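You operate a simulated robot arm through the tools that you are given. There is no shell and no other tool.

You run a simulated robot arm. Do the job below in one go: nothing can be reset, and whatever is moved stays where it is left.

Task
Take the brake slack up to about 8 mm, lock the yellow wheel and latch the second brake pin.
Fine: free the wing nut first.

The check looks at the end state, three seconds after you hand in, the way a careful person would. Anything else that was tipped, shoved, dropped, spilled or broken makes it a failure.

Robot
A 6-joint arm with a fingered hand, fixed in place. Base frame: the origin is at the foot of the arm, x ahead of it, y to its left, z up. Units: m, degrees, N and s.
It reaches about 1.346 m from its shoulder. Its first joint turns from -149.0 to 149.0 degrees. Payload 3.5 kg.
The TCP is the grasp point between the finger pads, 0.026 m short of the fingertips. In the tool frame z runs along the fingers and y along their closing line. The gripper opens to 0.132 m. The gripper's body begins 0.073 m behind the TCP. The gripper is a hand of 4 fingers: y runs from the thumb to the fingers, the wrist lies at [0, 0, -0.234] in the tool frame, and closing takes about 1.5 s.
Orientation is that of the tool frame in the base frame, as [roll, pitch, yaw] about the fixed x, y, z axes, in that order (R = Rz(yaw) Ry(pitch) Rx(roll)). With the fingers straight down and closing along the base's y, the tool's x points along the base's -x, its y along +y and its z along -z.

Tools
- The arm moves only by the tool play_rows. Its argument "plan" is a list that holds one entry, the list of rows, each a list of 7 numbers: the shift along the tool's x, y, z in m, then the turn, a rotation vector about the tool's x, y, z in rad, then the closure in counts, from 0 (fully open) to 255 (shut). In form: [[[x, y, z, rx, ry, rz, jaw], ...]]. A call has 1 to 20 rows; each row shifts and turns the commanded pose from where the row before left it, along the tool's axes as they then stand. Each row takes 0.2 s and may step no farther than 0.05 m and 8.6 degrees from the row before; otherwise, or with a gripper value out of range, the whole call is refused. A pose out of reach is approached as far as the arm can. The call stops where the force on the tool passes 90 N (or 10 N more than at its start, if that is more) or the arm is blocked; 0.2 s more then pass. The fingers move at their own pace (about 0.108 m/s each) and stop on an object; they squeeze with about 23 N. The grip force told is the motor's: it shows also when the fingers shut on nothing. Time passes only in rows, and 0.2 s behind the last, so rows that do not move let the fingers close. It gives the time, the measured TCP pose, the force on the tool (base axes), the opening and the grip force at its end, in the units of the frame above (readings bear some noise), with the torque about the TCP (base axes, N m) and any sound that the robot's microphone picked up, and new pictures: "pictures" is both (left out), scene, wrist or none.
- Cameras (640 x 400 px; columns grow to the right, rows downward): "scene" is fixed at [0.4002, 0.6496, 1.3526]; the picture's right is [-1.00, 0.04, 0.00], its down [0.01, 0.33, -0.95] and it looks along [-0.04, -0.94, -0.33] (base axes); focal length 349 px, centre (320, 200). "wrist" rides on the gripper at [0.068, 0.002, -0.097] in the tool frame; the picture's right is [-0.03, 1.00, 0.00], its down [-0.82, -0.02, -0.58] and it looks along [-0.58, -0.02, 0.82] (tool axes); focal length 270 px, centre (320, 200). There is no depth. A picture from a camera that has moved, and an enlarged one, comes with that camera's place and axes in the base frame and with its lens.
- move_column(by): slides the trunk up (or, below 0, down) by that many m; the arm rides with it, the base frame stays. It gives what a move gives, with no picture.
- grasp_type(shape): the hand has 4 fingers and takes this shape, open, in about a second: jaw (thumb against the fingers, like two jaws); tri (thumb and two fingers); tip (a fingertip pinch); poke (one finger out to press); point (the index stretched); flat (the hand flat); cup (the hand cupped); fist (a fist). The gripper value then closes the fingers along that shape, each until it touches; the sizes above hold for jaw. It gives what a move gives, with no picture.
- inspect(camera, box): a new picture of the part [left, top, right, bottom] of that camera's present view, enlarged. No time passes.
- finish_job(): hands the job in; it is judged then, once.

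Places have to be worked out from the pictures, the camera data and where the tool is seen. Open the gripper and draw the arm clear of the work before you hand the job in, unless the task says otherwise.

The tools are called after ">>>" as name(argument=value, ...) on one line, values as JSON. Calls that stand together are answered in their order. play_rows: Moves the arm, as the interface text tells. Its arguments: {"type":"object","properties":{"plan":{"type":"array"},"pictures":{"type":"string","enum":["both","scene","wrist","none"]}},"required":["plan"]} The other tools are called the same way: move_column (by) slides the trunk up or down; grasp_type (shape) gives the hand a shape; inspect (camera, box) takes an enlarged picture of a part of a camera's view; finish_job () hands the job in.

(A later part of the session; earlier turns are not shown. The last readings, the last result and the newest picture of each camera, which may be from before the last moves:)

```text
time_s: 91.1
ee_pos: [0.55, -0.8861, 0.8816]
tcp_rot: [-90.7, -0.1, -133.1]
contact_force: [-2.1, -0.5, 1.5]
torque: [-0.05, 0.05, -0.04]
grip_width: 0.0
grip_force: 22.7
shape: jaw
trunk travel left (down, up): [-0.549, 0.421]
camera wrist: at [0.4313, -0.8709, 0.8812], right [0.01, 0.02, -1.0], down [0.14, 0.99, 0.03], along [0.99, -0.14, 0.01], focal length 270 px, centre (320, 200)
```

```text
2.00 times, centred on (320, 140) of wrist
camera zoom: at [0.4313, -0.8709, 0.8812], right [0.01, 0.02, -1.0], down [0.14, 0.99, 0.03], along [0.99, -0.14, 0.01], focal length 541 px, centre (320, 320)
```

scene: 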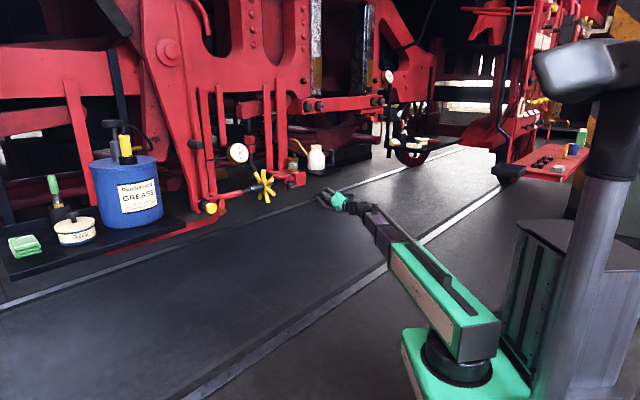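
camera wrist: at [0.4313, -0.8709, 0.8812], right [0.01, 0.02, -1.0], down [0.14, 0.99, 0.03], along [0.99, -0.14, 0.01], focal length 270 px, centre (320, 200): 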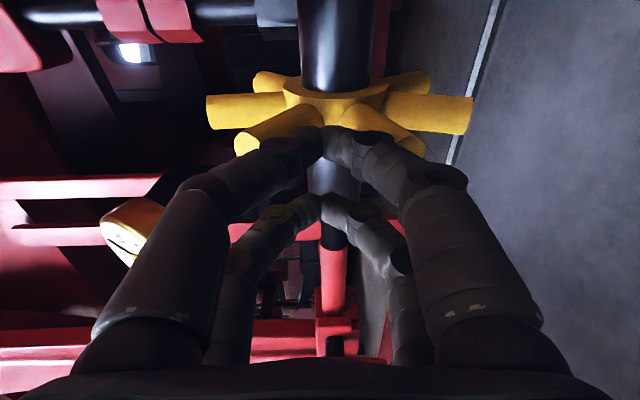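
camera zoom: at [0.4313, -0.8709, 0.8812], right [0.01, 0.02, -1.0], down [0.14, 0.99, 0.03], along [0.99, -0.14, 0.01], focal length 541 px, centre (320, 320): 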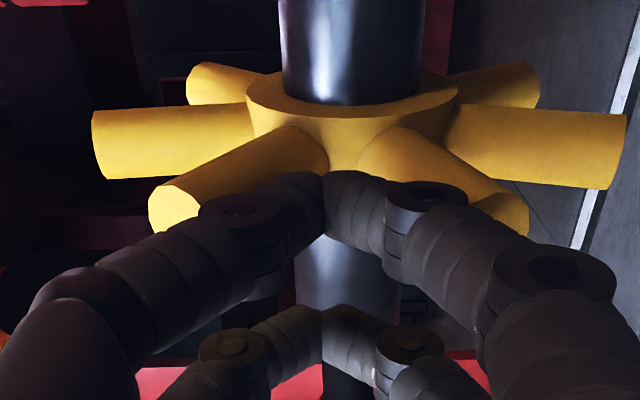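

Now the wheel plane sits at about x=+0.022, so the camera-side pair overlaps the spokes. A small +4 mm correction, then raise.

>>> play_rows(plan=[[[0.004, 0, 0, 0, 0, 0, 255], [0, 0, 0, 0, 0, 0, 255]]], pictures="none")

>>> move_column(by=0.012)

>>> inspect(camera="scene", box=[225, 140, 305, 205])

>>> inspect(camera="wrist", box=[160, 40, 480, 240])

```text
time_s: 91.7
ee_pos: [0.5474, -0.8896, 0.8805]
tcp_rot: [-90.6, -0.1, -133.1]
contact_force: [0.6, 0.2, -1.3]
torque: [0.02, -0.01, 0.0]
grip_width: 0.0
grip_force: 22.7
shape: jaw
trunk travel left (down, up): [-0.549, 0.421]
```

```text
time_s: 92.3
ee_pos: [0.5473, -0.8909, 0.8946]
tcp_rot: [-90.6, 0.0, -133.2]
contact_force: [-0.7, 0.4, -0.7]
torque: [0.0, -0.01, -0.02]
grip_width: 0.0
grip_force: 23.3
shape: jaw
trunk travel left (down, up): [-0.561, 0.409]
```

```text
6.15 times, centred on (265, 172) of scene
camera zoom: at [0.4002, 0.6496, 1.3526], right [-1.0, 0.04, 0.0], down [0.01, 0.33, -0.95], along [-0.04, -0.94, -0.33], focal length 2148 px, centre (658, 369)
```

zoom: 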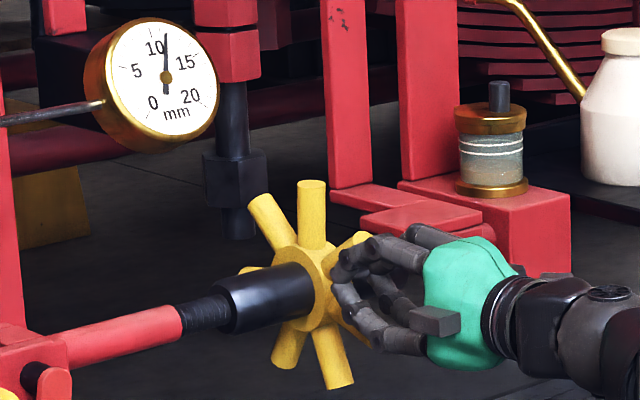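

```text
2.00 times, centred on (320, 140) of wrist
camera zoom: at [0.4291, -0.8743, 0.8931], right [0.01, 0.02, -1.0], down [0.14, 0.99, 0.03], along [0.99, -0.14, 0.01], focal length 541 px, centre (320, 320)
```

zoom: 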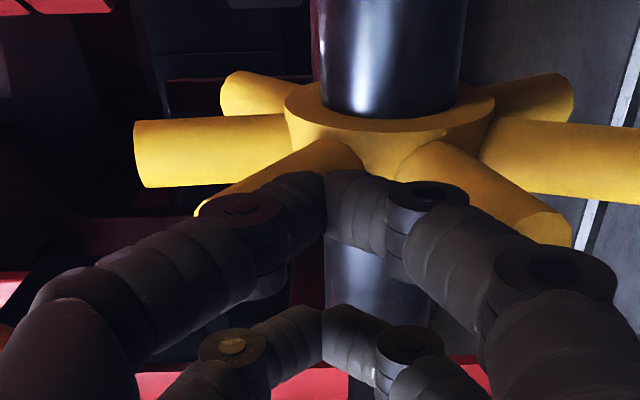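

Still free. I'll push the beak 10 mm deeper and then raise again.

>>> play_rows(plan=[[[0, 0, 0.005, 0, 0, 0, 255], [0, 0, 0.005, 0, 0, 0, 255], [0, 0, 0, 0, 0, 0, 255]]], pictures="none")

>>> move_column(by=0.01)

>>> inspect(camera="scene", box=[225, 140, 305, 205])

>>> inspect(camera="wrist", box=[160, 40, 480, 240])

```text
time_s: 93.1
ee_pos: [0.5547, -0.8963, 0.8928]
tcp_rot: [-90.6, -0.1, -133.0]
contact_force: [-3.4, 0.1, -2.3]
torque: [0.03, 0.03, -0.13]
grip_width: 0.0
grip_force: 23.0
shape: jaw
trunk travel left (down, up): [-0.561, 0.409]
```

```text
time_s: 93.7
ee_pos: [0.5552, -0.8959, 0.9028]
tcp_rot: [-90.6, -0.1, -133.2]
contact_force: [-2.8, -1.7, 0.7]
torque: [-0.02, -0.01, -0.05]
grip_width: 0.0
grip_force: 22.7
shape: jaw
trunk travel left (down, up): [-0.571, 0.399]
```

```text
6.15 times, centred on (265, 172) of scene
camera zoom: at [0.4002, 0.6496, 1.3526], right [-1.0, 0.04, 0.0], down [0.01, 0.33, -0.95], along [-0.04, -0.94, -0.33], focal length 2148 px, centre (658, 369)
```

zoom: 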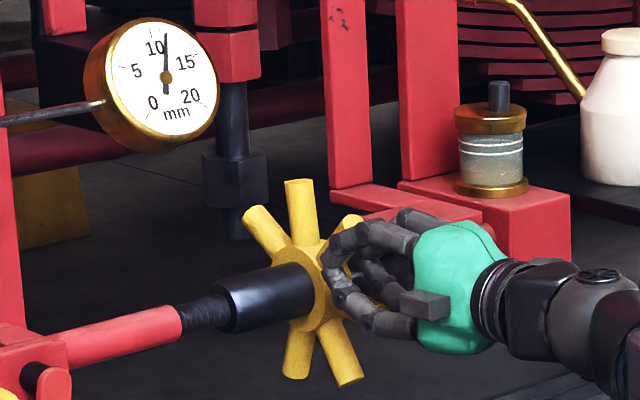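

```text
2.00 times, centred on (320, 140) of wrist
camera zoom: at [0.4363, -0.881, 0.9031], right [0.01, 0.02, -1.0], down [0.14, 0.99, 0.03], along [0.99, -0.14, 0.01], focal length 541 px, centre (320, 320)
```

zoom: 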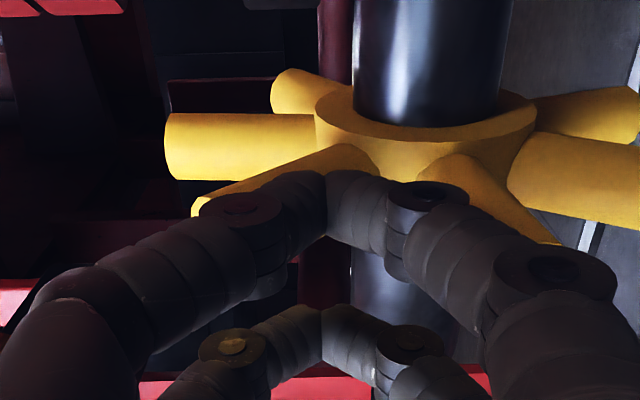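

The wheel is turning with little force, so the nut is free. I'll continue raising to see which way the gauge goes.

>>> move_column(by=0.03)

>>> inspect(camera="scene", box=[225, 140, 305, 205])

>>> inspect(camera="wrist", box=[160, 40, 480, 240])

>>> inspect(camera="scene", box=[225, 138, 255, 168])

```text
time_s: 94.4
ee_pos: [0.5547, -0.8954, 0.9339]
tcp_rot: [-90.6, -0.1, -133.2]
contact_force: [-0.8, -0.8, -0.5]
torque: [-0.04, 0.03, -0.02]
grip_width: 0.0
grip_force: 23.0
shape: jaw
trunk travel left (down, up): [-0.601, 0.369]
```

```text
6.15 times, centred on (265, 172) of scene
camera zoom: at [0.4002, 0.6496, 1.3526], right [-1.0, 0.04, 0.0], down [0.01, 0.33, -0.95], along [-0.04, -0.94, -0.33], focal length 2148 px, centre (658, 369)
```

zoom: 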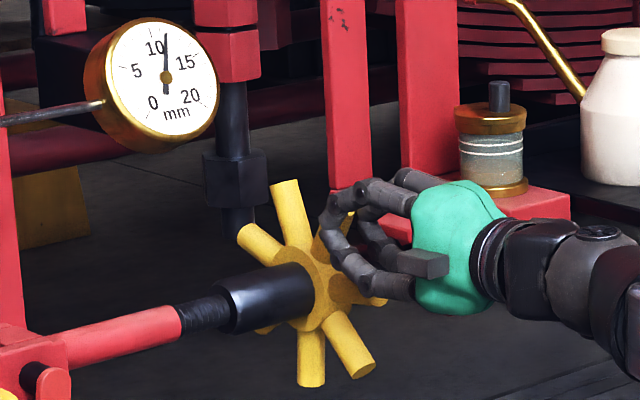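

```text
2.00 times, centred on (320, 140) of wrist
camera zoom: at [0.4363, -0.8808, 0.9332], right [0.01, 0.02, -1.0], down [0.14, 0.99, 0.03], along [0.99, -0.14, 0.01], focal length 541 px, centre (320, 320)
```

zoom: 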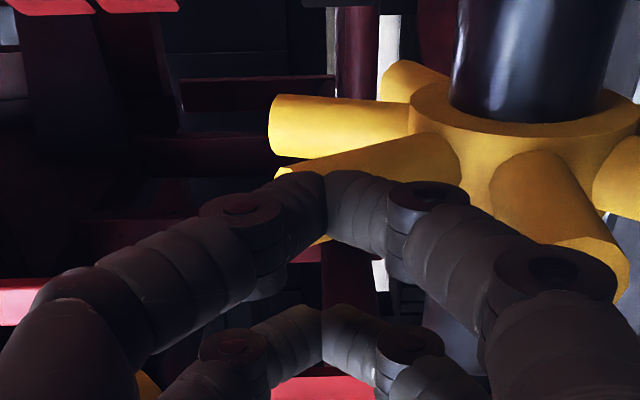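

```text
13.33 times, centred on (240, 153) of scene
camera zoom: at [0.4002, 0.6496, 1.3526], right [-1.0, 0.04, 0.0], down [0.01, 0.33, -0.95], along [-0.04, -0.94, -0.33], focal length 4654 px, centre (1387, 827)
```

zoom: 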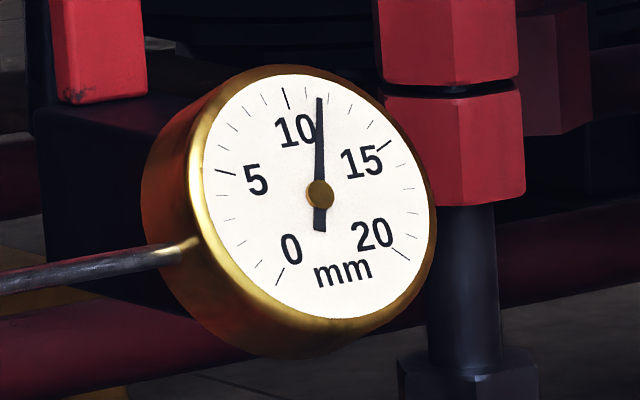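

The gauge sits near 11.3 with hardly any change for about 30° of turn, so many strokes may be needed. I'll retract, set the wrist to hub height, and measure the wheel's present angle; then I can do strokes by pitching the hand.

>>> play_rows(plan=[[[0, 0, -0.03, 0, 0, 0, 255], [0, 0, -0.03, 0, 0, 0, 255]]], pictures="none")

>>> move_column(by=-0.063)

>>> inspect(camera="wrist", box=[160, 40, 480, 240])

>>> inspect(camera="scene", box=[240, 150, 310, 205])

```text
time_s: 95.0
ee_pos: [0.5092, -0.8542, 0.934]
tcp_rot: [-90.6, -0.1, -133.0]
contact_force: [-0.4, 0.3, 0.1]
torque: [-0.03, 0.01, 0.0]
grip_width: 0.0001
grip_force: 23.3
shape: jaw
trunk travel left (down, up): [-0.601, 0.369]
```

```text
time_s: 96.0
ee_pos: [0.5096, -0.855, 0.8719]
tcp_rot: [-90.5, -0.1, -133.1]
contact_force: [-0.4, -0.6, -0.3]
torque: [0.01, -0.01, 0.0]
grip_width: 0.0
grip_force: 22.9
shape: jaw
trunk travel left (down, up): [-0.538, 0.432]
```

```text
2.00 times, centred on (320, 140) of wrist
camera zoom: at [0.391, -0.8394, 0.8702], right [0.01, 0.02, -1.0], down [0.14, 0.99, 0.02], along [0.99, -0.14, 0.01], focal length 541 px, centre (320, 320)
```

zoom: 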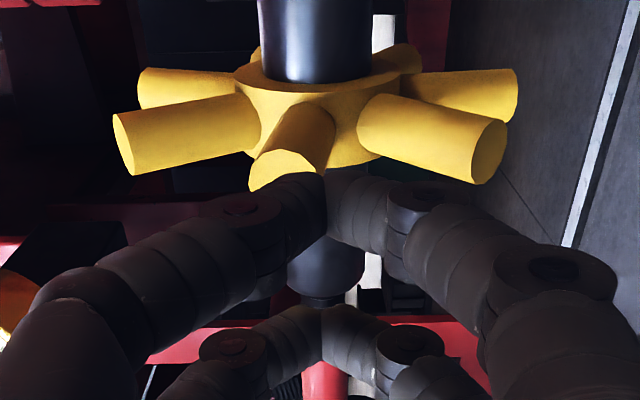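

```text
7.27 times, centred on (275, 178) of scene
camera zoom: at [0.4002, 0.6496, 1.3526], right [-1.0, 0.04, 0.0], down [0.01, 0.33, -0.95], along [-0.04, -0.94, -0.33], focal length 2538 px, centre (647, 364)
```

zoom: 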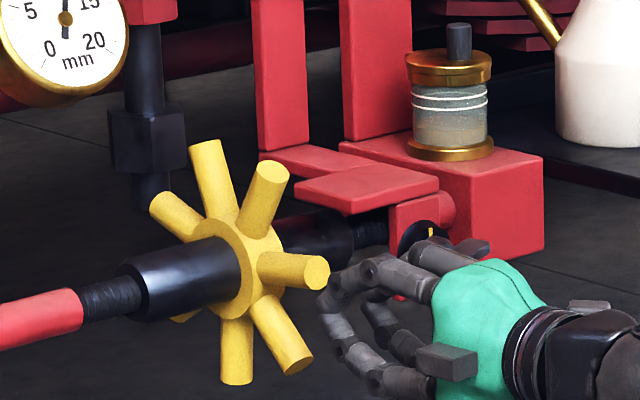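

The front spoke is now at about +6°. I'll try one full stroke in a single call: pitch the hand down about 6.5°, insert, pitch up about 13° pushing the spoke, retract, level.

>>> play_rows(plan=[[[0, 0.0262, -0.0015, -0.112, 0, 0, 255], [0, -0.0031, 0.0273, 0, 0, 0, 255], [0, -0.0031, 0.0273, 0, 0, 0, 255], [0, -0.0175, -0.0007, 0.0747, 0, 0, 255], [0, -0.0175, -0.0007, 0.0747, 0, 0, 255], [0, -0.0175, -0.0007, 0.0747, 0, 0, 255], [0, 0, 0, 0, 0, 0, 255], [0, -0.0031, -0.0273, 0, 0, 0, 255], [0, -0.0031, -0.0273, 0, 0, 0, 255], [0, 0.0262, -0.0015, -0.112, 0, 0, 255], [0, 0, 0, 0, 0, 0, 255]]], pictures="wrist")

>>> inspect(camera="wrist", box=[160, 40, 480, 240])

>>> inspect(camera="scene", box=[225, 138, 255, 168])

```text
time_s: 98.4
ee_pos: [0.5097, -0.8542, 0.8707]
tcp_rot: [-90.6, -0.1, -133.1]
contact_force: [0.8, 0.9, 0.2]
torque: [0.0, -0.02, -0.02]
grip_width: 0.0
grip_force: 23.3
shape: jaw
trunk travel left (down, up): [-0.538, 0.432]
camera wrist: at [0.3915, -0.8388, 0.8699], right [0.01, 0.02, -1.0], down [0.14, 0.99, 0.03], along [0.99, -0.14, 0.0], focal length 270 px, centre (320, 200)
```

wrist: 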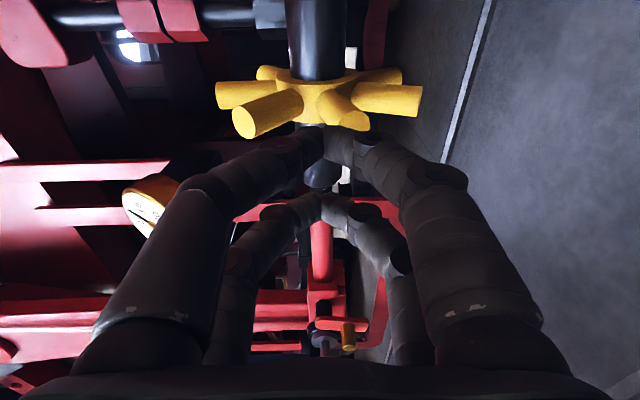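

```text
2.00 times, centred on (320, 140) of wrist
camera zoom: at [0.3915, -0.8388, 0.8699], right [0.01, 0.02, -1.0], down [0.14, 0.99, 0.03], along [0.99, -0.14, 0.0], focal length 541 px, centre (320, 320)
```

zoom: 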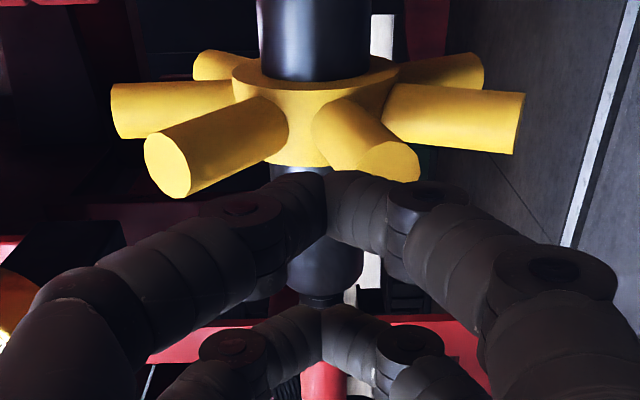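

```text
13.33 times, centred on (240, 153) of scene
camera zoom: at [0.4002, 0.6496, 1.3526], right [-1.0, 0.04, 0.0], down [0.01, 0.33, -0.95], along [-0.04, -0.94, -0.33], focal length 4654 px, centre (1387, 827)
```

zoom: 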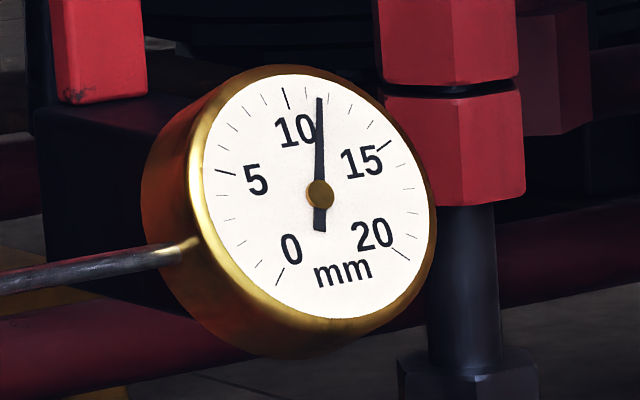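

The stroke turned the wheel ~27° with light force, but the needle hasn't visibly moved yet. I'll do two bigger strokes in one call and compare the gauge again.

>>> play_rows(plan=[[[0, 0.0234, -0.0012, -0.1, 0, 0, 255], [0, 0.0234, -0.0012, -0.1, 0, 0, 255], [0, -0.0059, 0.0289, 0, 0, 0, 255], [0, -0.0059, 0.0289, 0, 0, 0, 255], [0, -0.02725, -0.0016, 0.1167, 0, 0, 255], [0, -0.02725, -0.0016, 0.1167, 0, 0, 255], [0, -0.02725, -0.0016, 0.1167, 0, 0, 255], [0, -0.0044, -0.0292, 0, 0, 0, 255], [0, -0.0044, -0.0292, 0, 0, 0, 255], [0, 0.02725, -0.0016, -0.1167, 0, 0, 255], [0, 0.02725, -0.0016, -0.1167, 0, 0, 255], [0, 0.02725, -0.0016, -0.1167, 0, 0, 255], [0, -0.0059, 0.0289, 0, 0, 0, 255], [0, -0.0059, 0.0289, 0, 0, 0, 255], [0, -0.02725, -0.0016, 0.1167, 0, 0, 255], [0, -0.02725, -0.0016, 0.1167, 0, 0, 255], [0, -0.02725, -0.0016, 0.1167, 0, 0, 255], [0, -0.0044, -0.0292, 0, 0, 0, 255], [0, -0.0044, -0.0292, 0, 0, 0, 255], [0, 0.035, -0.0026, -0.149, 0, 0, 255]]], pictures="wrist")

>>> inspect(camera="wrist", box=[160, 40, 480, 240])

>>> inspect(camera="scene", box=[225, 138, 255, 168])

```text
time_s: 102.6
ee_pos: [0.5072, -0.855, 0.8719]
tcp_rot: [-90.4, 0.0, -133.1]
contact_force: [0.6, -0.8, -0.8]
torque: [-0.02, -0.01, 0.01]
grip_width: 0.0
grip_force: 22.8
shape: jaw
trunk travel left (down, up): [-0.538, 0.432]
camera wrist: at [0.3886, -0.8394, 0.8704], right [0.01, 0.02, -1.0], down [0.14, 0.99, 0.02], along [0.99, -0.14, 0.01], focal length 270 px, centre (320, 200)
```

wrist: 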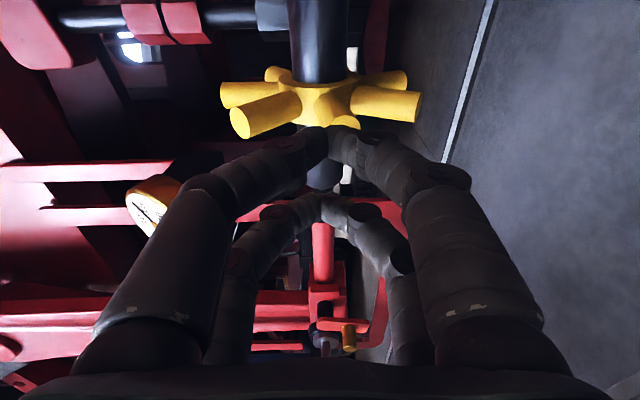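

```text
2.00 times, centred on (320, 140) of wrist
camera zoom: at [0.3886, -0.8394, 0.8704], right [0.01, 0.02, -1.0], down [0.14, 0.99, 0.02], along [0.99, -0.14, 0.01], focal length 541 px, centre (320, 320)
```

zoom: 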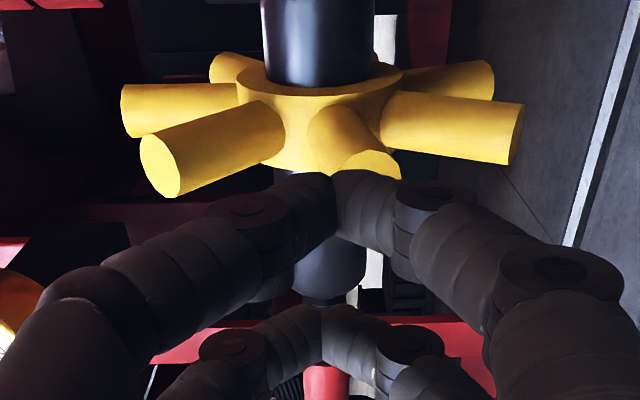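

```text
13.33 times, centred on (240, 153) of scene
camera zoom: at [0.4002, 0.6496, 1.3526], right [-1.0, 0.04, 0.0], down [0.01, 0.33, -0.95], along [-0.04, -0.94, -0.33], focal length 4654 px, centre (1387, 827)
```

zoom: 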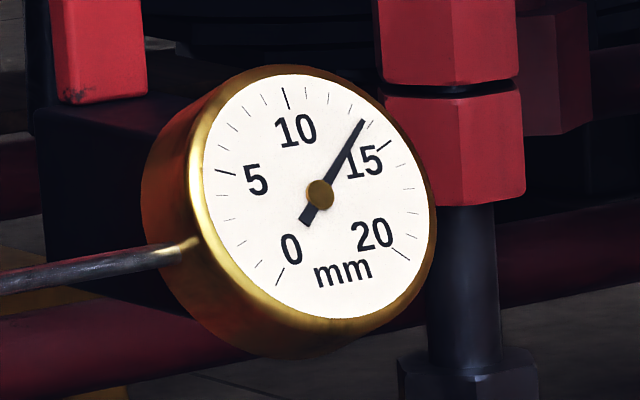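

The gauge jumped to about 13.4 after some backlash, so front‑up loosens and I need to turn the other way. I'll run mirrored strokes, entering above a spoke and pitching down: one short, one full.

>>> play_rows(plan=[[[-0.002, -0.0117, -0.0003, 0.05, 0, 0, 255], [0, 0.0014, 0.0275, 0, 0, 0, 255], [0, 0.0014, 0.0275, 0, 0, 0, 255], [0, 0.0234, -0.0012, -0.1, 0, 0, 255], [0, 0.0234, -0.0012, -0.1, 0, 0, 255], [0, 0.0044, -0.0292, 0, 0, 0, 255], [0, 0.0044, -0.0292, 0, 0, 0, 255], [0, -0.02725, -0.0016, 0.1167, 0, 0, 255], [0, -0.02725, -0.0016, 0.1167, 0, 0, 255], [0, -0.02725, -0.0016, 0.1167, 0, 0, 255], [0, 0.0059, 0.0289, 0, 0, 0, 255], [0, 0.0059, 0.0289, 0, 0, 0, 255], [0, 0.02725, -0.0016, -0.1167, 0, 0, 255], [0, 0.02725, -0.0016, -0.1167, 0, 0, 255], [0, 0.02725, -0.0016, -0.1167, 0, 0, 255], [0, 0.0044, -0.0292, 0, 0, 0, 255], [0, 0.0044, -0.0292, 0, 0, 0, 255], [0, -0.035, -0.0026, 0.149, 0, 0, 255]]], pictures="wrist")

>>> inspect(camera="wrist", box=[160, 40, 480, 240])

>>> inspect(camera="scene", box=[225, 138, 255, 168])

```text
time_s: 106.4
ee_pos: [0.5066, -0.8499, 0.8711]
tcp_rot: [-90.5, 0.0, -133.2]
contact_force: [-0.7, 1.0, 0.5]
torque: [0.01, 0.0, -0.05]
grip_width: 0.0
grip_force: 22.8
shape: jaw
trunk travel left (down, up): [-0.538, 0.432]
camera wrist: at [0.3892, -0.8343, 0.8703], right [0.01, 0.02, -1.0], down [0.14, 0.99, 0.02], along [0.99, -0.14, 0.01], focal length 270 px, centre (320, 200)
```

wrist: 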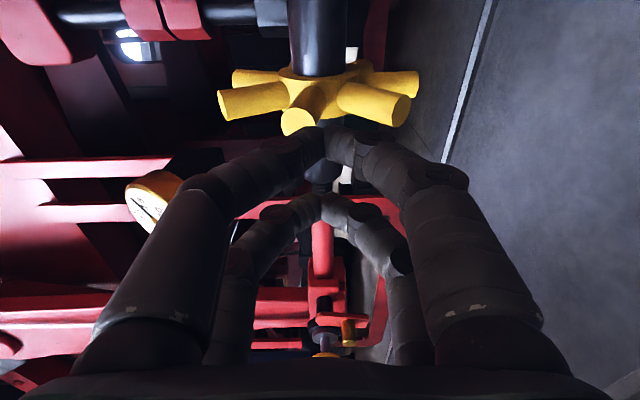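

```text
2.00 times, centred on (320, 140) of wrist
camera zoom: at [0.3892, -0.8343, 0.8703], right [0.01, 0.02, -1.0], down [0.14, 0.99, 0.02], along [0.99, -0.14, 0.01], focal length 541 px, centre (320, 320)
```

zoom: 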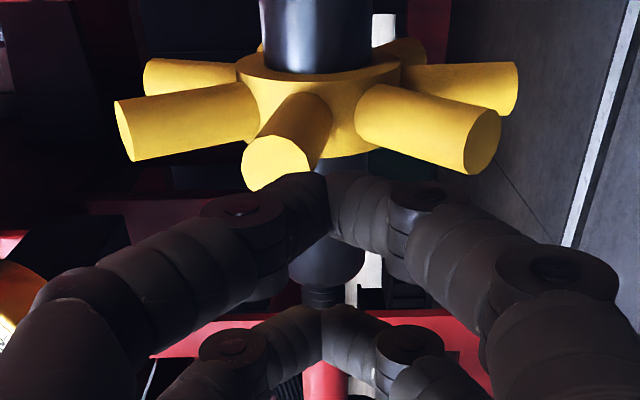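

```text
13.33 times, centred on (240, 153) of scene
camera zoom: at [0.4002, 0.6496, 1.3526], right [-1.0, 0.04, 0.0], down [0.01, 0.33, -0.95], along [-0.04, -0.94, -0.33], focal length 4654 px, centre (1387, 827)
```

zoom: 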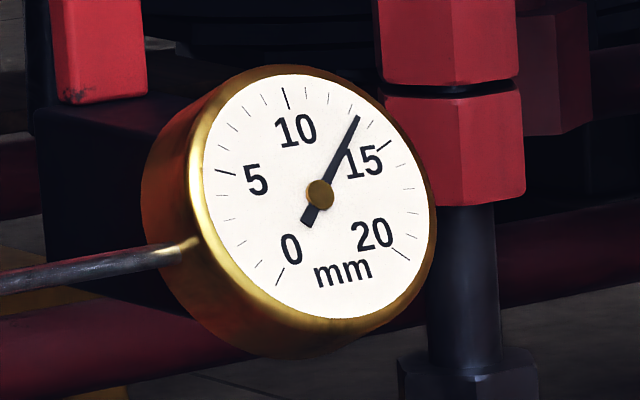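

Backlash has been taken up and the gauge now reads about 13.1, going down. Two full down‑strokes next (about 1 mm each expected).

>>> play_rows(plan=[[[0, -0.0234, -0.0012, 0.1, 0, 0, 255], [0, -0.0234, -0.0012, 0.1, 0, 0, 255], [0, 0.0063, 0.0309, 0, 0, 0, 255], [0, 0.0063, 0.0309, 0, 0, 0, 255], [0, 0.02725, -0.0016, -0.1167, 0, 0, 255], [0, 0.02725, -0.0016, -0.1167, 0, 0, 255], [0, 0.02725, -0.0016, -0.1167, 0, 0, 255], [0, 0.0044, -0.0292, 0, 0, 0, 255], [0, 0.0044, -0.0292, 0, 0, 0, 255], [0, -0.02725, -0.0016, 0.1167, 0, 0, 255], [0, -0.02725, -0.0016, 0.1167, 0, 0, 255], [0, -0.02725, -0.0016, 0.1167, 0, 0, 255], [0, 0.0059, 0.0289, 0, 0, 0, 255], [0, 0.0059, 0.0289, 0, 0, 0, 255], [0, 0.02725, -0.0016, -0.1167, 0, 0, 255], [0, 0.02725, -0.0016, -0.1167, 0, 0, 255], [0, 0.02725, -0.0016, -0.1167, 0, 0, 255], [0, 0.0044, -0.0292, 0, 0, 0, 255], [0, 0.0044, -0.0292, 0, 0, 0, 255], [0, -0.035, -0.0026, 0.149, 0, 0, 255]]], pictures="wrist")

>>> inspect(camera="wrist", box=[160, 40, 480, 240])

>>> inspect(camera="scene", box=[225, 138, 255, 168])

```text
time_s: 110.6
ee_pos: [0.5079, -0.8512, 0.8708]
tcp_rot: [-90.7, -0.2, -133.2]
contact_force: [-0.6, -0.6, 0.8]
torque: [0.01, 0.02, 0.03]
grip_width: 0.0002
grip_force: 23.0
shape: jaw
trunk travel left (down, up): [-0.538, 0.432]
camera wrist: at [0.389, -0.8367, 0.8701], right [0.01, 0.02, -1.0], down [0.14, 0.99, 0.02], along [0.99, -0.14, 0.01], focal length 270 px, centre (320, 200)
```

wrist: 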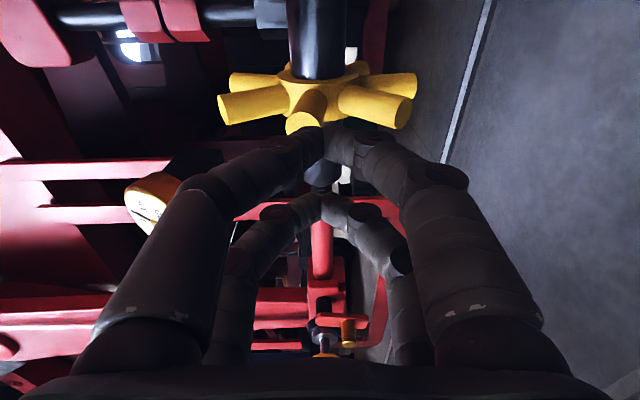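

```text
2.00 times, centred on (320, 140) of wrist
camera zoom: at [0.389, -0.8367, 0.8701], right [0.01, 0.02, -1.0], down [0.14, 0.99, 0.02], along [0.99, -0.14, 0.01], focal length 541 px, centre (320, 320)
```

zoom: 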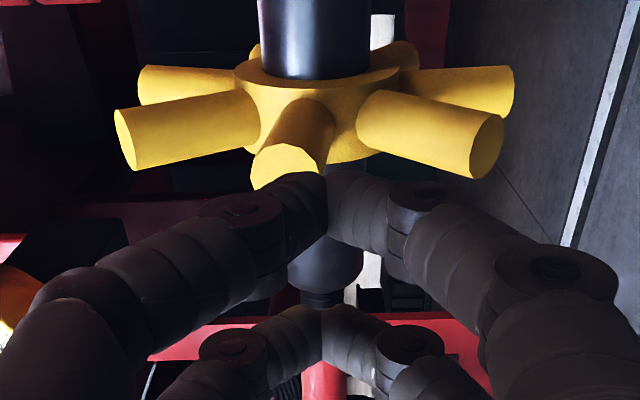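

```text
13.33 times, centred on (240, 153) of scene
camera zoom: at [0.4002, 0.6496, 1.3526], right [-1.0, 0.04, 0.0], down [0.01, 0.33, -0.95], along [-0.04, -0.94, -0.33], focal length 4654 px, centre (1387, 827)
```

zoom: 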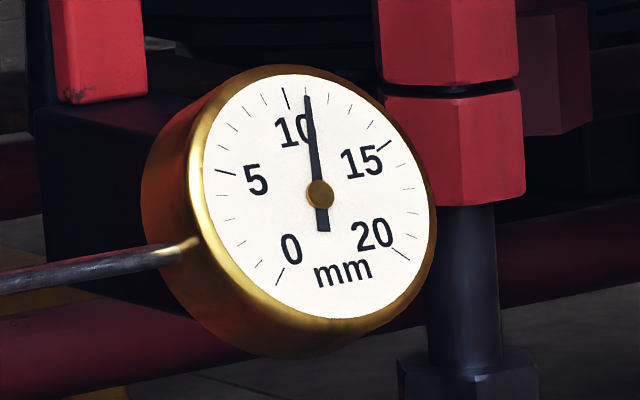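

The needle reads about 10.8 now, about 1.17 mm per stroke. Two more strokes should bring it to roughly 8.5.

>>> play_rows(plan=[[[0, -0.0234, -0.0012, 0.1, 0, 0, 255], [0, -0.0234, -0.0012, 0.1, 0, 0, 255], [0, 0.0061, 0.03, 0, 0, 0, 255], [0, 0.0061, 0.03, 0, 0, 0, 255], [0, 0.02725, -0.0016, -0.1167, 0, 0, 255], [0, 0.02725, -0.0016, -0.1167, 0, 0, 255], [0, 0.02725, -0.0016, -0.1167, 0, 0, 255], [0, 0.0044, -0.0292, 0, 0, 0, 255], [0, 0.0044, -0.0292, 0, 0, 0, 255], [0, -0.02725, -0.0016, 0.1167, 0, 0, 255], [0, -0.02725, -0.0016, 0.1167, 0, 0, 255], [0, -0.02725, -0.0016, 0.1167, 0, 0, 255], [0, 0.0059, 0.0289, 0, 0, 0, 255], [0, 0.0059, 0.0289, 0, 0, 0, 255], [0, 0.02725, -0.0016, -0.1167, 0, 0, 255], [0, 0.02725, -0.0016, -0.1167, 0, 0, 255], [0, 0.02725, -0.0016, -0.1167, 0, 0, 255], [0, 0.0044, -0.0292, 0, 0, 0, 255], [0, 0.0044, -0.0292, 0, 0, 0, 255], [0, -0.035, -0.0026, 0.149, 0, 0, 255]]], pictures="none")

>>> inspect(camera="wrist", box=[160, 40, 480, 240])

>>> inspect(camera="scene", box=[225, 138, 255, 168])

```text
time_s: 114.8
ee_pos: [0.5128, -0.8534, 0.8697]
tcp_rot: [-90.8, -0.1, -133.0]
contact_force: [-0.7, 0.6, -0.4]
torque: [0.02, 0.01, -0.02]
grip_width: 0.0
grip_force: 23.2
shape: jaw
trunk travel left (down, up): [-0.538, 0.432]
```

```text
2.00 times, centred on (320, 140) of wrist
camera zoom: at [0.3943, -0.8384, 0.8699], right [0.01, 0.02, -1.0], down [0.14, 0.99, 0.03], along [0.99, -0.14, 0.0], focal length 541 px, centre (320, 320)
```

zoom: 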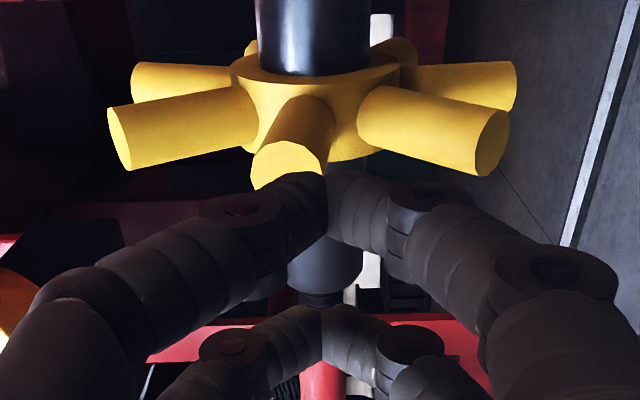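

```text
13.33 times, centred on (240, 153) of scene
camera zoom: at [0.4002, 0.6496, 1.3526], right [-1.0, 0.04, 0.0], down [0.01, 0.33, -0.95], along [-0.04, -0.94, -0.33], focal length 4654 px, centre (1387, 827)
```

zoom: 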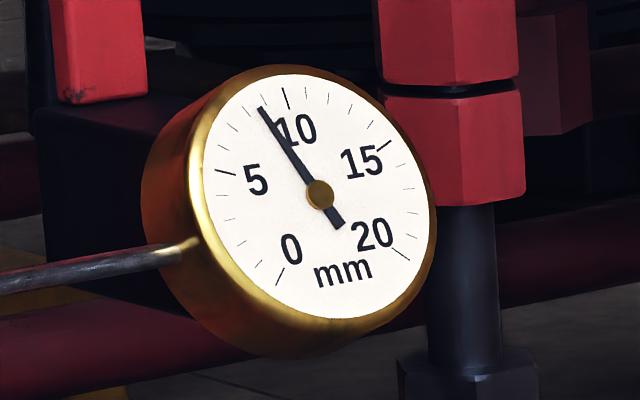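

The needle reads about 8.6. I need about 26° more, so I'll do a partial stroke ending near −20°.

>>> play_rows(plan=[[[0.003, -0.0234, -0.0012, 0.1, 0, 0, 255], [0, -0.0234, -0.0012, 0.1, 0, 0, 255], [0, 0.0057, 0.0275, 0, 0, 0, 255], [0, 0.0057, 0.0275, 0, 0, 0, 255], [0, 0.0257, -0.0014, -0.11, 0, 0, 255], [0, 0.0257, -0.0014, -0.11, 0, 0, 255], [0, 0, 0, 0, 0, 0, 255], [0, 0.0006, -0.0275, 0, 0, 0, 255], [0, 0.0006, -0.0275, 0, 0, 0, 255], [0, -0.0047, 0, 0.02, 0, 0, 255]]], pictures="none")

>>> inspect(camera="wrist", box=[160, 40, 480, 240])

>>> inspect(camera="scene", box=[225, 138, 255, 168])

```text
time_s: 117.0
ee_pos: [0.5113, -0.8567, 0.8707]
tcp_rot: [-90.7, -0.2, -133.1]
contact_force: [-0.6, -0.6, -0.1]
torque: [-0.02, -0.03, 0.01]
grip_width: 0.0001
grip_force: 23.5
shape: jaw
trunk travel left (down, up): [-0.538, 0.432]
```

```text
2.00 times, centred on (320, 140) of wrist
camera zoom: at [0.392, -0.8413, 0.8699], right [0.01, 0.02, -1.0], down [0.14, 0.99, 0.03], along [0.99, -0.14, 0.0], focal length 541 px, centre (320, 320)
```

zoom: 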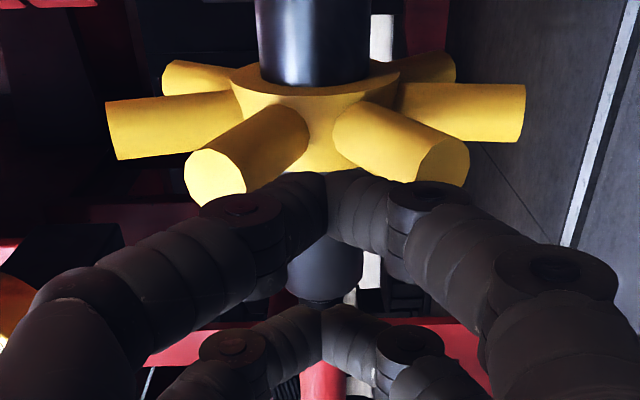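

```text
13.33 times, centred on (240, 153) of scene
camera zoom: at [0.4002, 0.6496, 1.3526], right [-1.0, 0.04, 0.0], down [0.01, 0.33, -0.95], along [-0.04, -0.94, -0.33], focal length 4654 px, centre (1387, 827)
```

zoom: 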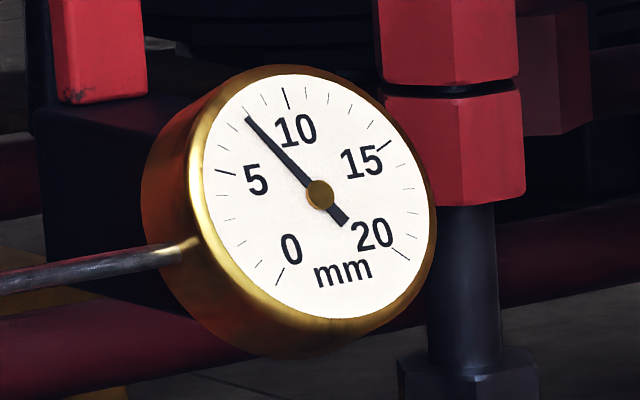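

Needle near 7.9. I'll zoom in tightly to read it exactly.

>>> inspect(camera="scene", box=[232, 141, 248, 151])

>>> inspect(camera="scene", box=[229, 140, 251, 164])

```text
16.00 times, centred on (240, 146) of scene
camera zoom: at [0.4002, 0.6496, 1.3526], right [-1.0, 0.04, 0.0], down [0.01, 0.33, -0.95], along [-0.04, -0.94, -0.33], focal length 5584 px, centre (1600, 1064)
```

zoom: 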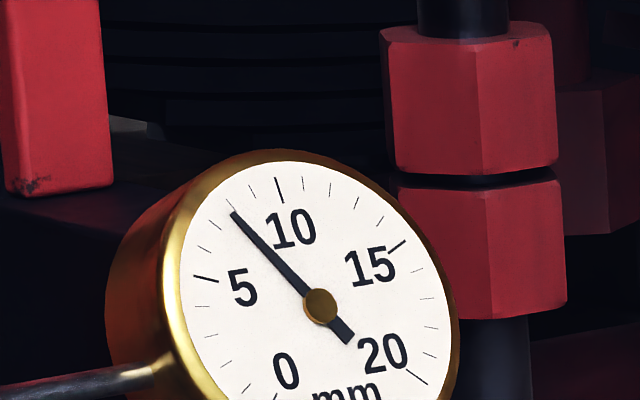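

```text
16.00 times, centred on (240, 152) of scene
camera zoom: at [0.4002, 0.6496, 1.3526], right [-1.0, 0.04, 0.0], down [0.01, 0.33, -0.95], along [-0.04, -0.94, -0.33], focal length 5584 px, centre (1600, 968)
```

zoom: 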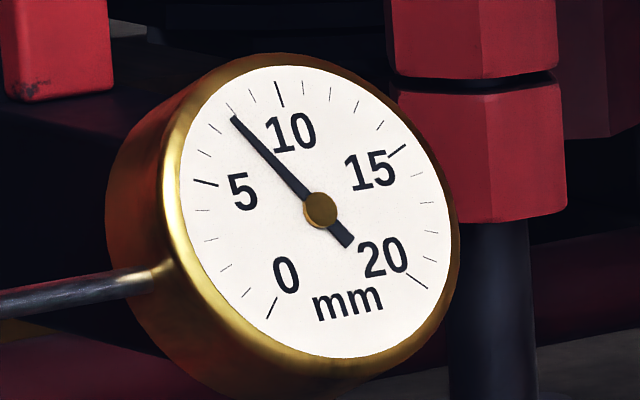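

The needle points at about 7.8 mm, which is good. Now I'll re-lock the nut. The plan is to put the shut fingers under the tab's marked (wheel-side) end and raise the trunk so it swings clockwise back toward its mark. Moving over there first.

>>> play_rows(plan=[[[0, 0, -0.03, 0, 0, 0, 255], [0.034, 0, 0, 0, 0, 0, 255], [0.034, 0, 0, 0, 0, 0, 255], [0.0335, 0, 0, 0, 0, 0, 255], [0, 0, 0, 0, 0, 0, 255]]], pictures="none")

>>> move_column(by=-0.042)

>>> inspect(camera="wrist", box=[200, 40, 440, 200])

>>> inspect(camera="scene", box=[255, 155, 325, 205])

```text
time_s: 118.2
ee_pos: [0.4202, -0.9134, 0.8697]
tcp_rot: [-90.6, -0.1, -133.1]
contact_force: [-0.2, 0.8, -0.2]
torque: [-0.01, -0.01, -0.03]
grip_width: 0.0
grip_force: 22.9
shape: jaw
trunk travel left (down, up): [-0.538, 0.432]
```

```text
time_s: 119.1
ee_pos: [0.4196, -0.9138, 0.8285]
tcp_rot: [-90.6, -0.1, -133.0]
contact_force: [0.8, 0.0, 0.3]
torque: [-0.02, -0.03, 0.02]
grip_width: 0.0
grip_force: 23.3
shape: jaw
trunk travel left (down, up): [-0.496, 0.474]
```

```text
2.50 times, centred on (320, 120) of wrist
camera zoom: at [0.3011, -0.8981, 0.8279], right [0.01, 0.03, -1.0], down [0.14, 0.99, 0.03], along [0.99, -0.14, 0.0], focal length 676 px, centre (320, 400)
```

zoom: 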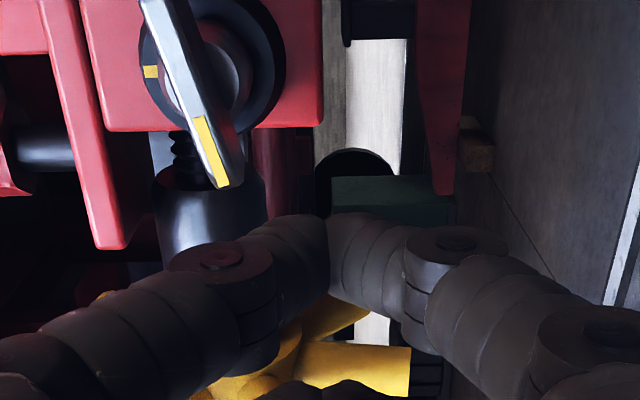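

```text
8.00 times, centred on (290, 180) of scene
camera zoom: at [0.4002, 0.6496, 1.3526], right [-1.0, 0.04, 0.0], down [0.01, 0.33, -0.95], along [-0.04, -0.94, -0.33], focal length 2792 px, centre (560, 360)
```

zoom: 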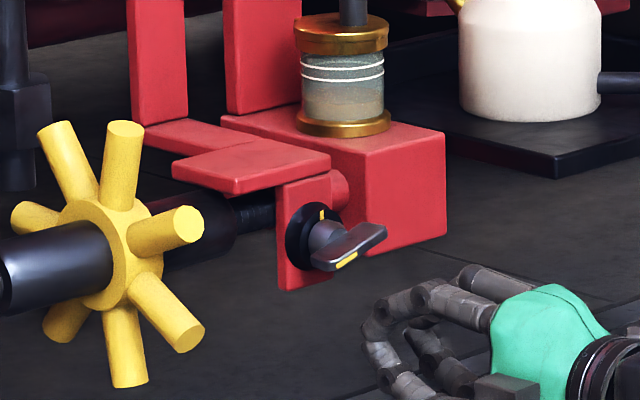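

The tab lies nearly horizontal with its marked end toward the wheel. I'll drop another 6 mm and advance beneath that end.

>>> move_column(by=-0.006)

>>> play_rows(plan=[[[0.003, 0, 0.04, 0, 0, 0, 255], [0, 0, 0.03, 0, 0, 0, 255], [0, 0, 0.016, 0, 0, 0, 255], [0, 0, 0, 0, 0, 0, 255]]], pictures="wrist")

>>> inspect(camera="wrist", box=[200, 60, 440, 220])

>>> inspect(camera="scene", box=[265, 160, 315, 200])

```text
time_s: 119.6
ee_pos: [0.4184, -0.9128, 0.8224]
tcp_rot: [-90.6, -0.1, -133.1]
contact_force: [0.2, 0.6, -0.4]
torque: [-0.01, 0.01, 0.0]
grip_width: 0.0
grip_force: 23.1
shape: jaw
trunk travel left (down, up): [-0.49, 0.48]
```

```text
time_s: 120.6
ee_pos: [0.4801, -0.9758, 0.8205]
tcp_rot: [-90.9, 0.0, -133.2]
contact_force: [-1.5, -0.4, -3.1]
torque: [0.02, -0.09, 0.01]
grip_width: 0.0
grip_force: 23.2
shape: jaw
trunk travel left (down, up): [-0.49, 0.48]
camera wrist: at [0.3616, -0.9604, 0.8212], right [0.01, 0.03, -1.0], down [0.14, 0.99, 0.03], along [0.99, -0.14, 0.0], focal length 270 px, centre (320, 200)
```

wrist: 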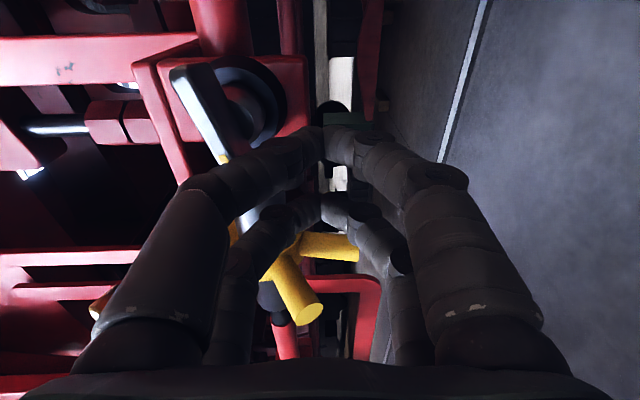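

```text
2.50 times, centred on (320, 140) of wrist
camera zoom: at [0.3616, -0.9604, 0.8212], right [0.01, 0.03, -1.0], down [0.14, 0.99, 0.03], along [0.99, -0.14, 0.0], focal length 676 px, centre (320, 350)
```

zoom: 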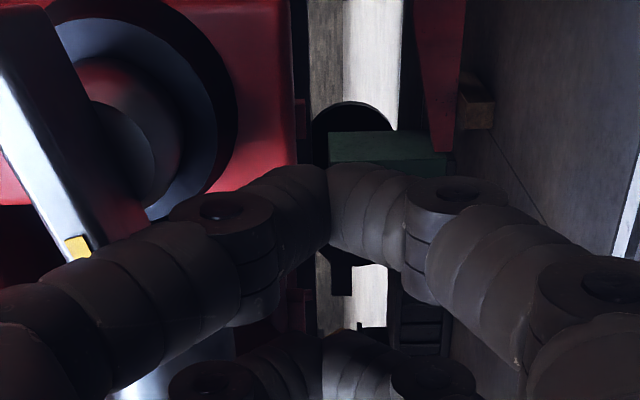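

```text
10.00 times, centred on (290, 180) of scene
camera zoom: at [0.4002, 0.6496, 1.3526], right [-1.0, 0.04, 0.0], down [0.01, 0.33, -0.95], along [-0.04, -0.94, -0.33], focal length 3490 px, centre (620, 400)
```

zoom: 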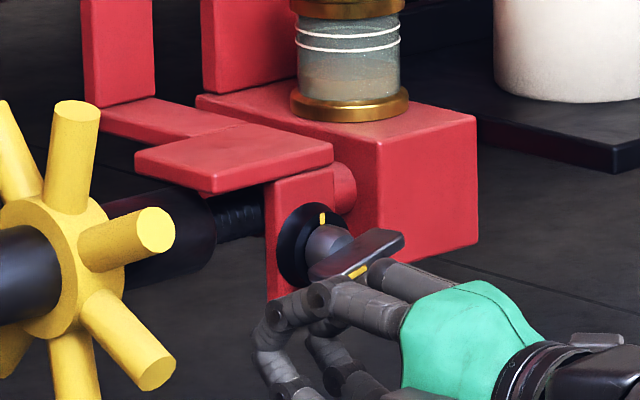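

The finger arch touches the underside of the marked end. I'll shift 6 mm toward the wheel for leverage and raise the trunk in steps.

>>> play_rows(plan=[[[-0.006, 0, 0, 0, 0, 0, 255], [0, 0, 0, 0, 0, 0, 255]]], pictures="none")

>>> move_column(by=0.02)

>>> inspect(camera="scene", box=[265, 160, 315, 200])

>>> inspect(camera="wrist", box=[200, 60, 440, 220])

```text
time_s: 121.2
ee_pos: [0.4836, -0.971, 0.8219]
tcp_rot: [-90.8, -0.2, -133.0]
contact_force: [-1.2, -0.4, -1.7]
torque: [-0.01, -0.04, -0.02]
grip_width: 0.0
grip_force: 23.0
shape: jaw
trunk travel left (down, up): [-0.49, 0.48]
```

```text
time_s: 121.9
ee_pos: [0.4851, -0.9703, 0.8427]
tcp_rot: [-90.8, -0.1, -133.0]
contact_force: [-0.2, -0.7, 0.3]
torque: [0.0, -0.01, -0.02]
grip_width: 0.0
grip_force: 23.0
shape: jaw
trunk travel left (down, up): [-0.51, 0.46]
```

```text
10.00 times, centred on (290, 180) of scene
camera zoom: at [0.4002, 0.6496, 1.3526], right [-1.0, 0.04, 0.0], down [0.01, 0.33, -0.95], along [-0.04, -0.94, -0.33], focal length 3490 px, centre (620, 400)
```

zoom: 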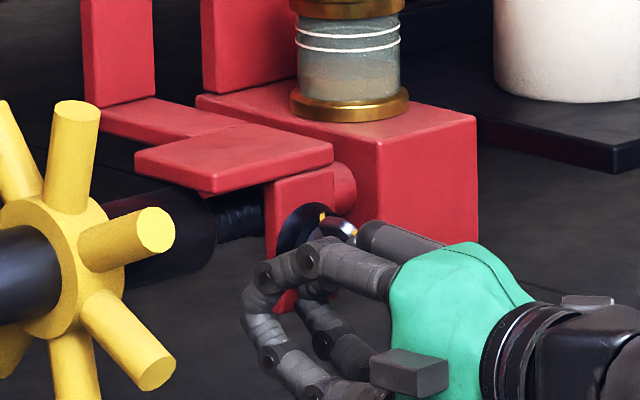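

```text
2.50 times, centred on (320, 140) of wrist
camera zoom: at [0.3661, -0.9558, 0.8416], right [0.01, 0.03, -1.0], down [0.14, 0.99, 0.03], along [0.99, -0.14, 0.0], focal length 676 px, centre (320, 350)
```

zoom: 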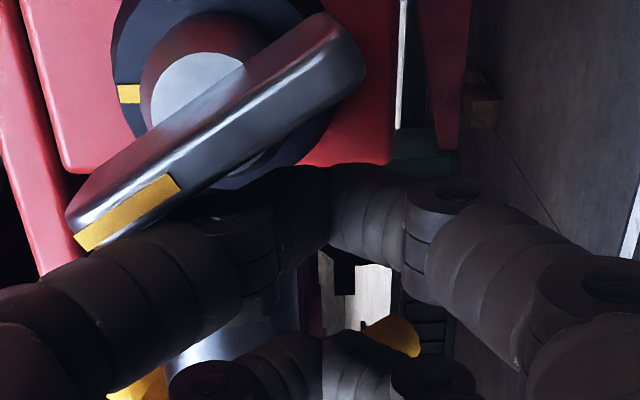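

The tab has come back to about 26°. Raising another 20 mm.

>>> move_column(by=0.02)

>>> inspect(camera="wrist", box=[200, 60, 440, 220])

>>> inspect(camera="scene", box=[265, 160, 315, 200])

```text
time_s: 122.6
ee_pos: [0.4854, -0.9717, 0.8612]
tcp_rot: [-90.8, -0.1, -133.0]
contact_force: [3.6, 4.0, -1.8]
torque: [-0.02, 0.02, -0.01]
grip_width: 0.0003
grip_force: 22.7
shape: jaw
trunk travel left (down, up): [-0.53, 0.44]
```

```text
2.50 times, centred on (320, 140) of wrist
camera zoom: at [0.3668, -0.9554, 0.8615], right [0.01, 0.03, -1.0], down [0.13, 0.99, 0.03], along [0.99, -0.13, 0.0], focal length 676 px, centre (320, 350)
```

zoom: 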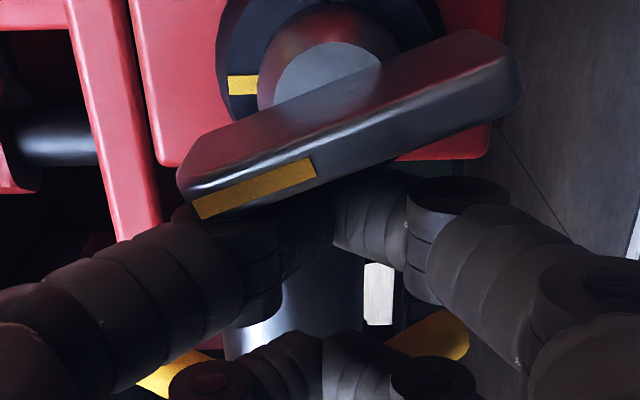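

```text
10.00 times, centred on (290, 180) of scene
camera zoom: at [0.4002, 0.6496, 1.3526], right [-1.0, 0.04, 0.0], down [0.01, 0.33, -0.95], along [-0.04, -0.94, -0.33], focal length 3490 px, centre (620, 400)
```

zoom: 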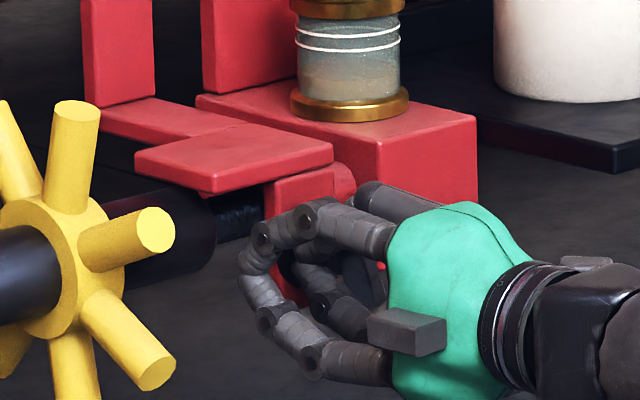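

Now about 18°. I'll raise another 15 mm so the fingers sit beside the tab's upper part, then push it sideways home.

>>> move_column(by=0.015)

>>> inspect(camera="wrist", box=[200, 60, 440, 220])

```text
time_s: 123.2
ee_pos: [0.4841, -0.9721, 0.8764]
tcp_rot: [-90.8, -0.1, -133.0]
contact_force: [1.5, 0.6, -0.1]
torque: [-0.02, 0.02, 0.05]
grip_width: 0.0
grip_force: 22.6
shape: jaw
trunk travel left (down, up): [-0.545, 0.425]
```

```text
2.50 times, centred on (320, 140) of wrist
camera zoom: at [0.3657, -0.956, 0.8767], right [0.01, 0.03, -1.0], down [0.14, 0.99, 0.03], along [0.99, -0.14, 0.0], focal length 676 px, centre (320, 350)
```

zoom: 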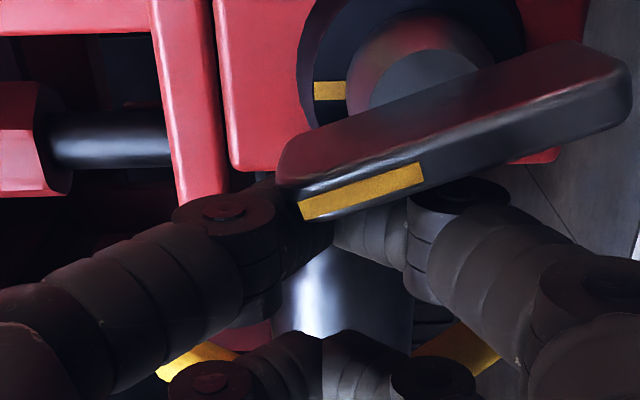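

Tab at 18° with the digit side against its left face near the top. Pushing in +x (clockwise, toward the mark) now.

>>> play_rows(plan=[[[0.003, 0, 0, 0, 0, 0, 255], [0.003, 0, 0, 0, 0, 0, 255], [0.003, 0, 0, 0, 0, 0, 255], [0.003, 0, 0, 0, 0, 0, 255], [0, 0, 0, 0, 0, 0, 255]]], pictures="none")

>>> inspect(camera="wrist", box=[200, 60, 440, 220])

```text
time_s: 124.4
ee_pos: [0.4816, -0.9741, 0.8784]
tcp_rot: [-90.8, -0.2, -132.1]
contact_force: [24.9, 30.7, 2.8]
torque: [0.35, -0.31, 0.59]
grip_width: 0.0
grip_force: 23.0
shape: jaw
trunk travel left (down, up): [-0.545, 0.425]
```

```text
2.50 times, centred on (320, 140) of wrist
camera zoom: at [0.3626, -0.961, 0.8781], right [0.0, 0.03, -1.0], down [0.12, 0.99, 0.03], along [0.99, -0.12, 0.0], focal length 676 px, centre (320, 350)
```

zoom: 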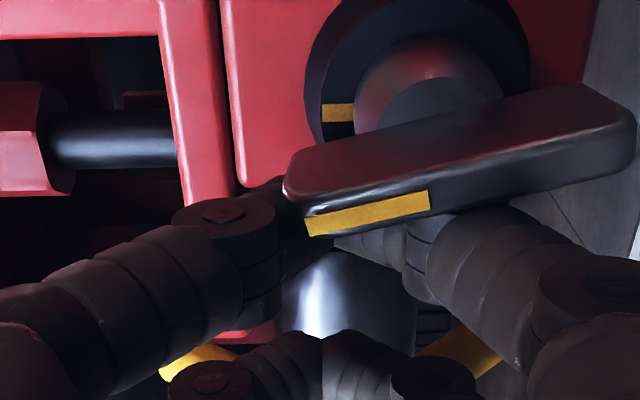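

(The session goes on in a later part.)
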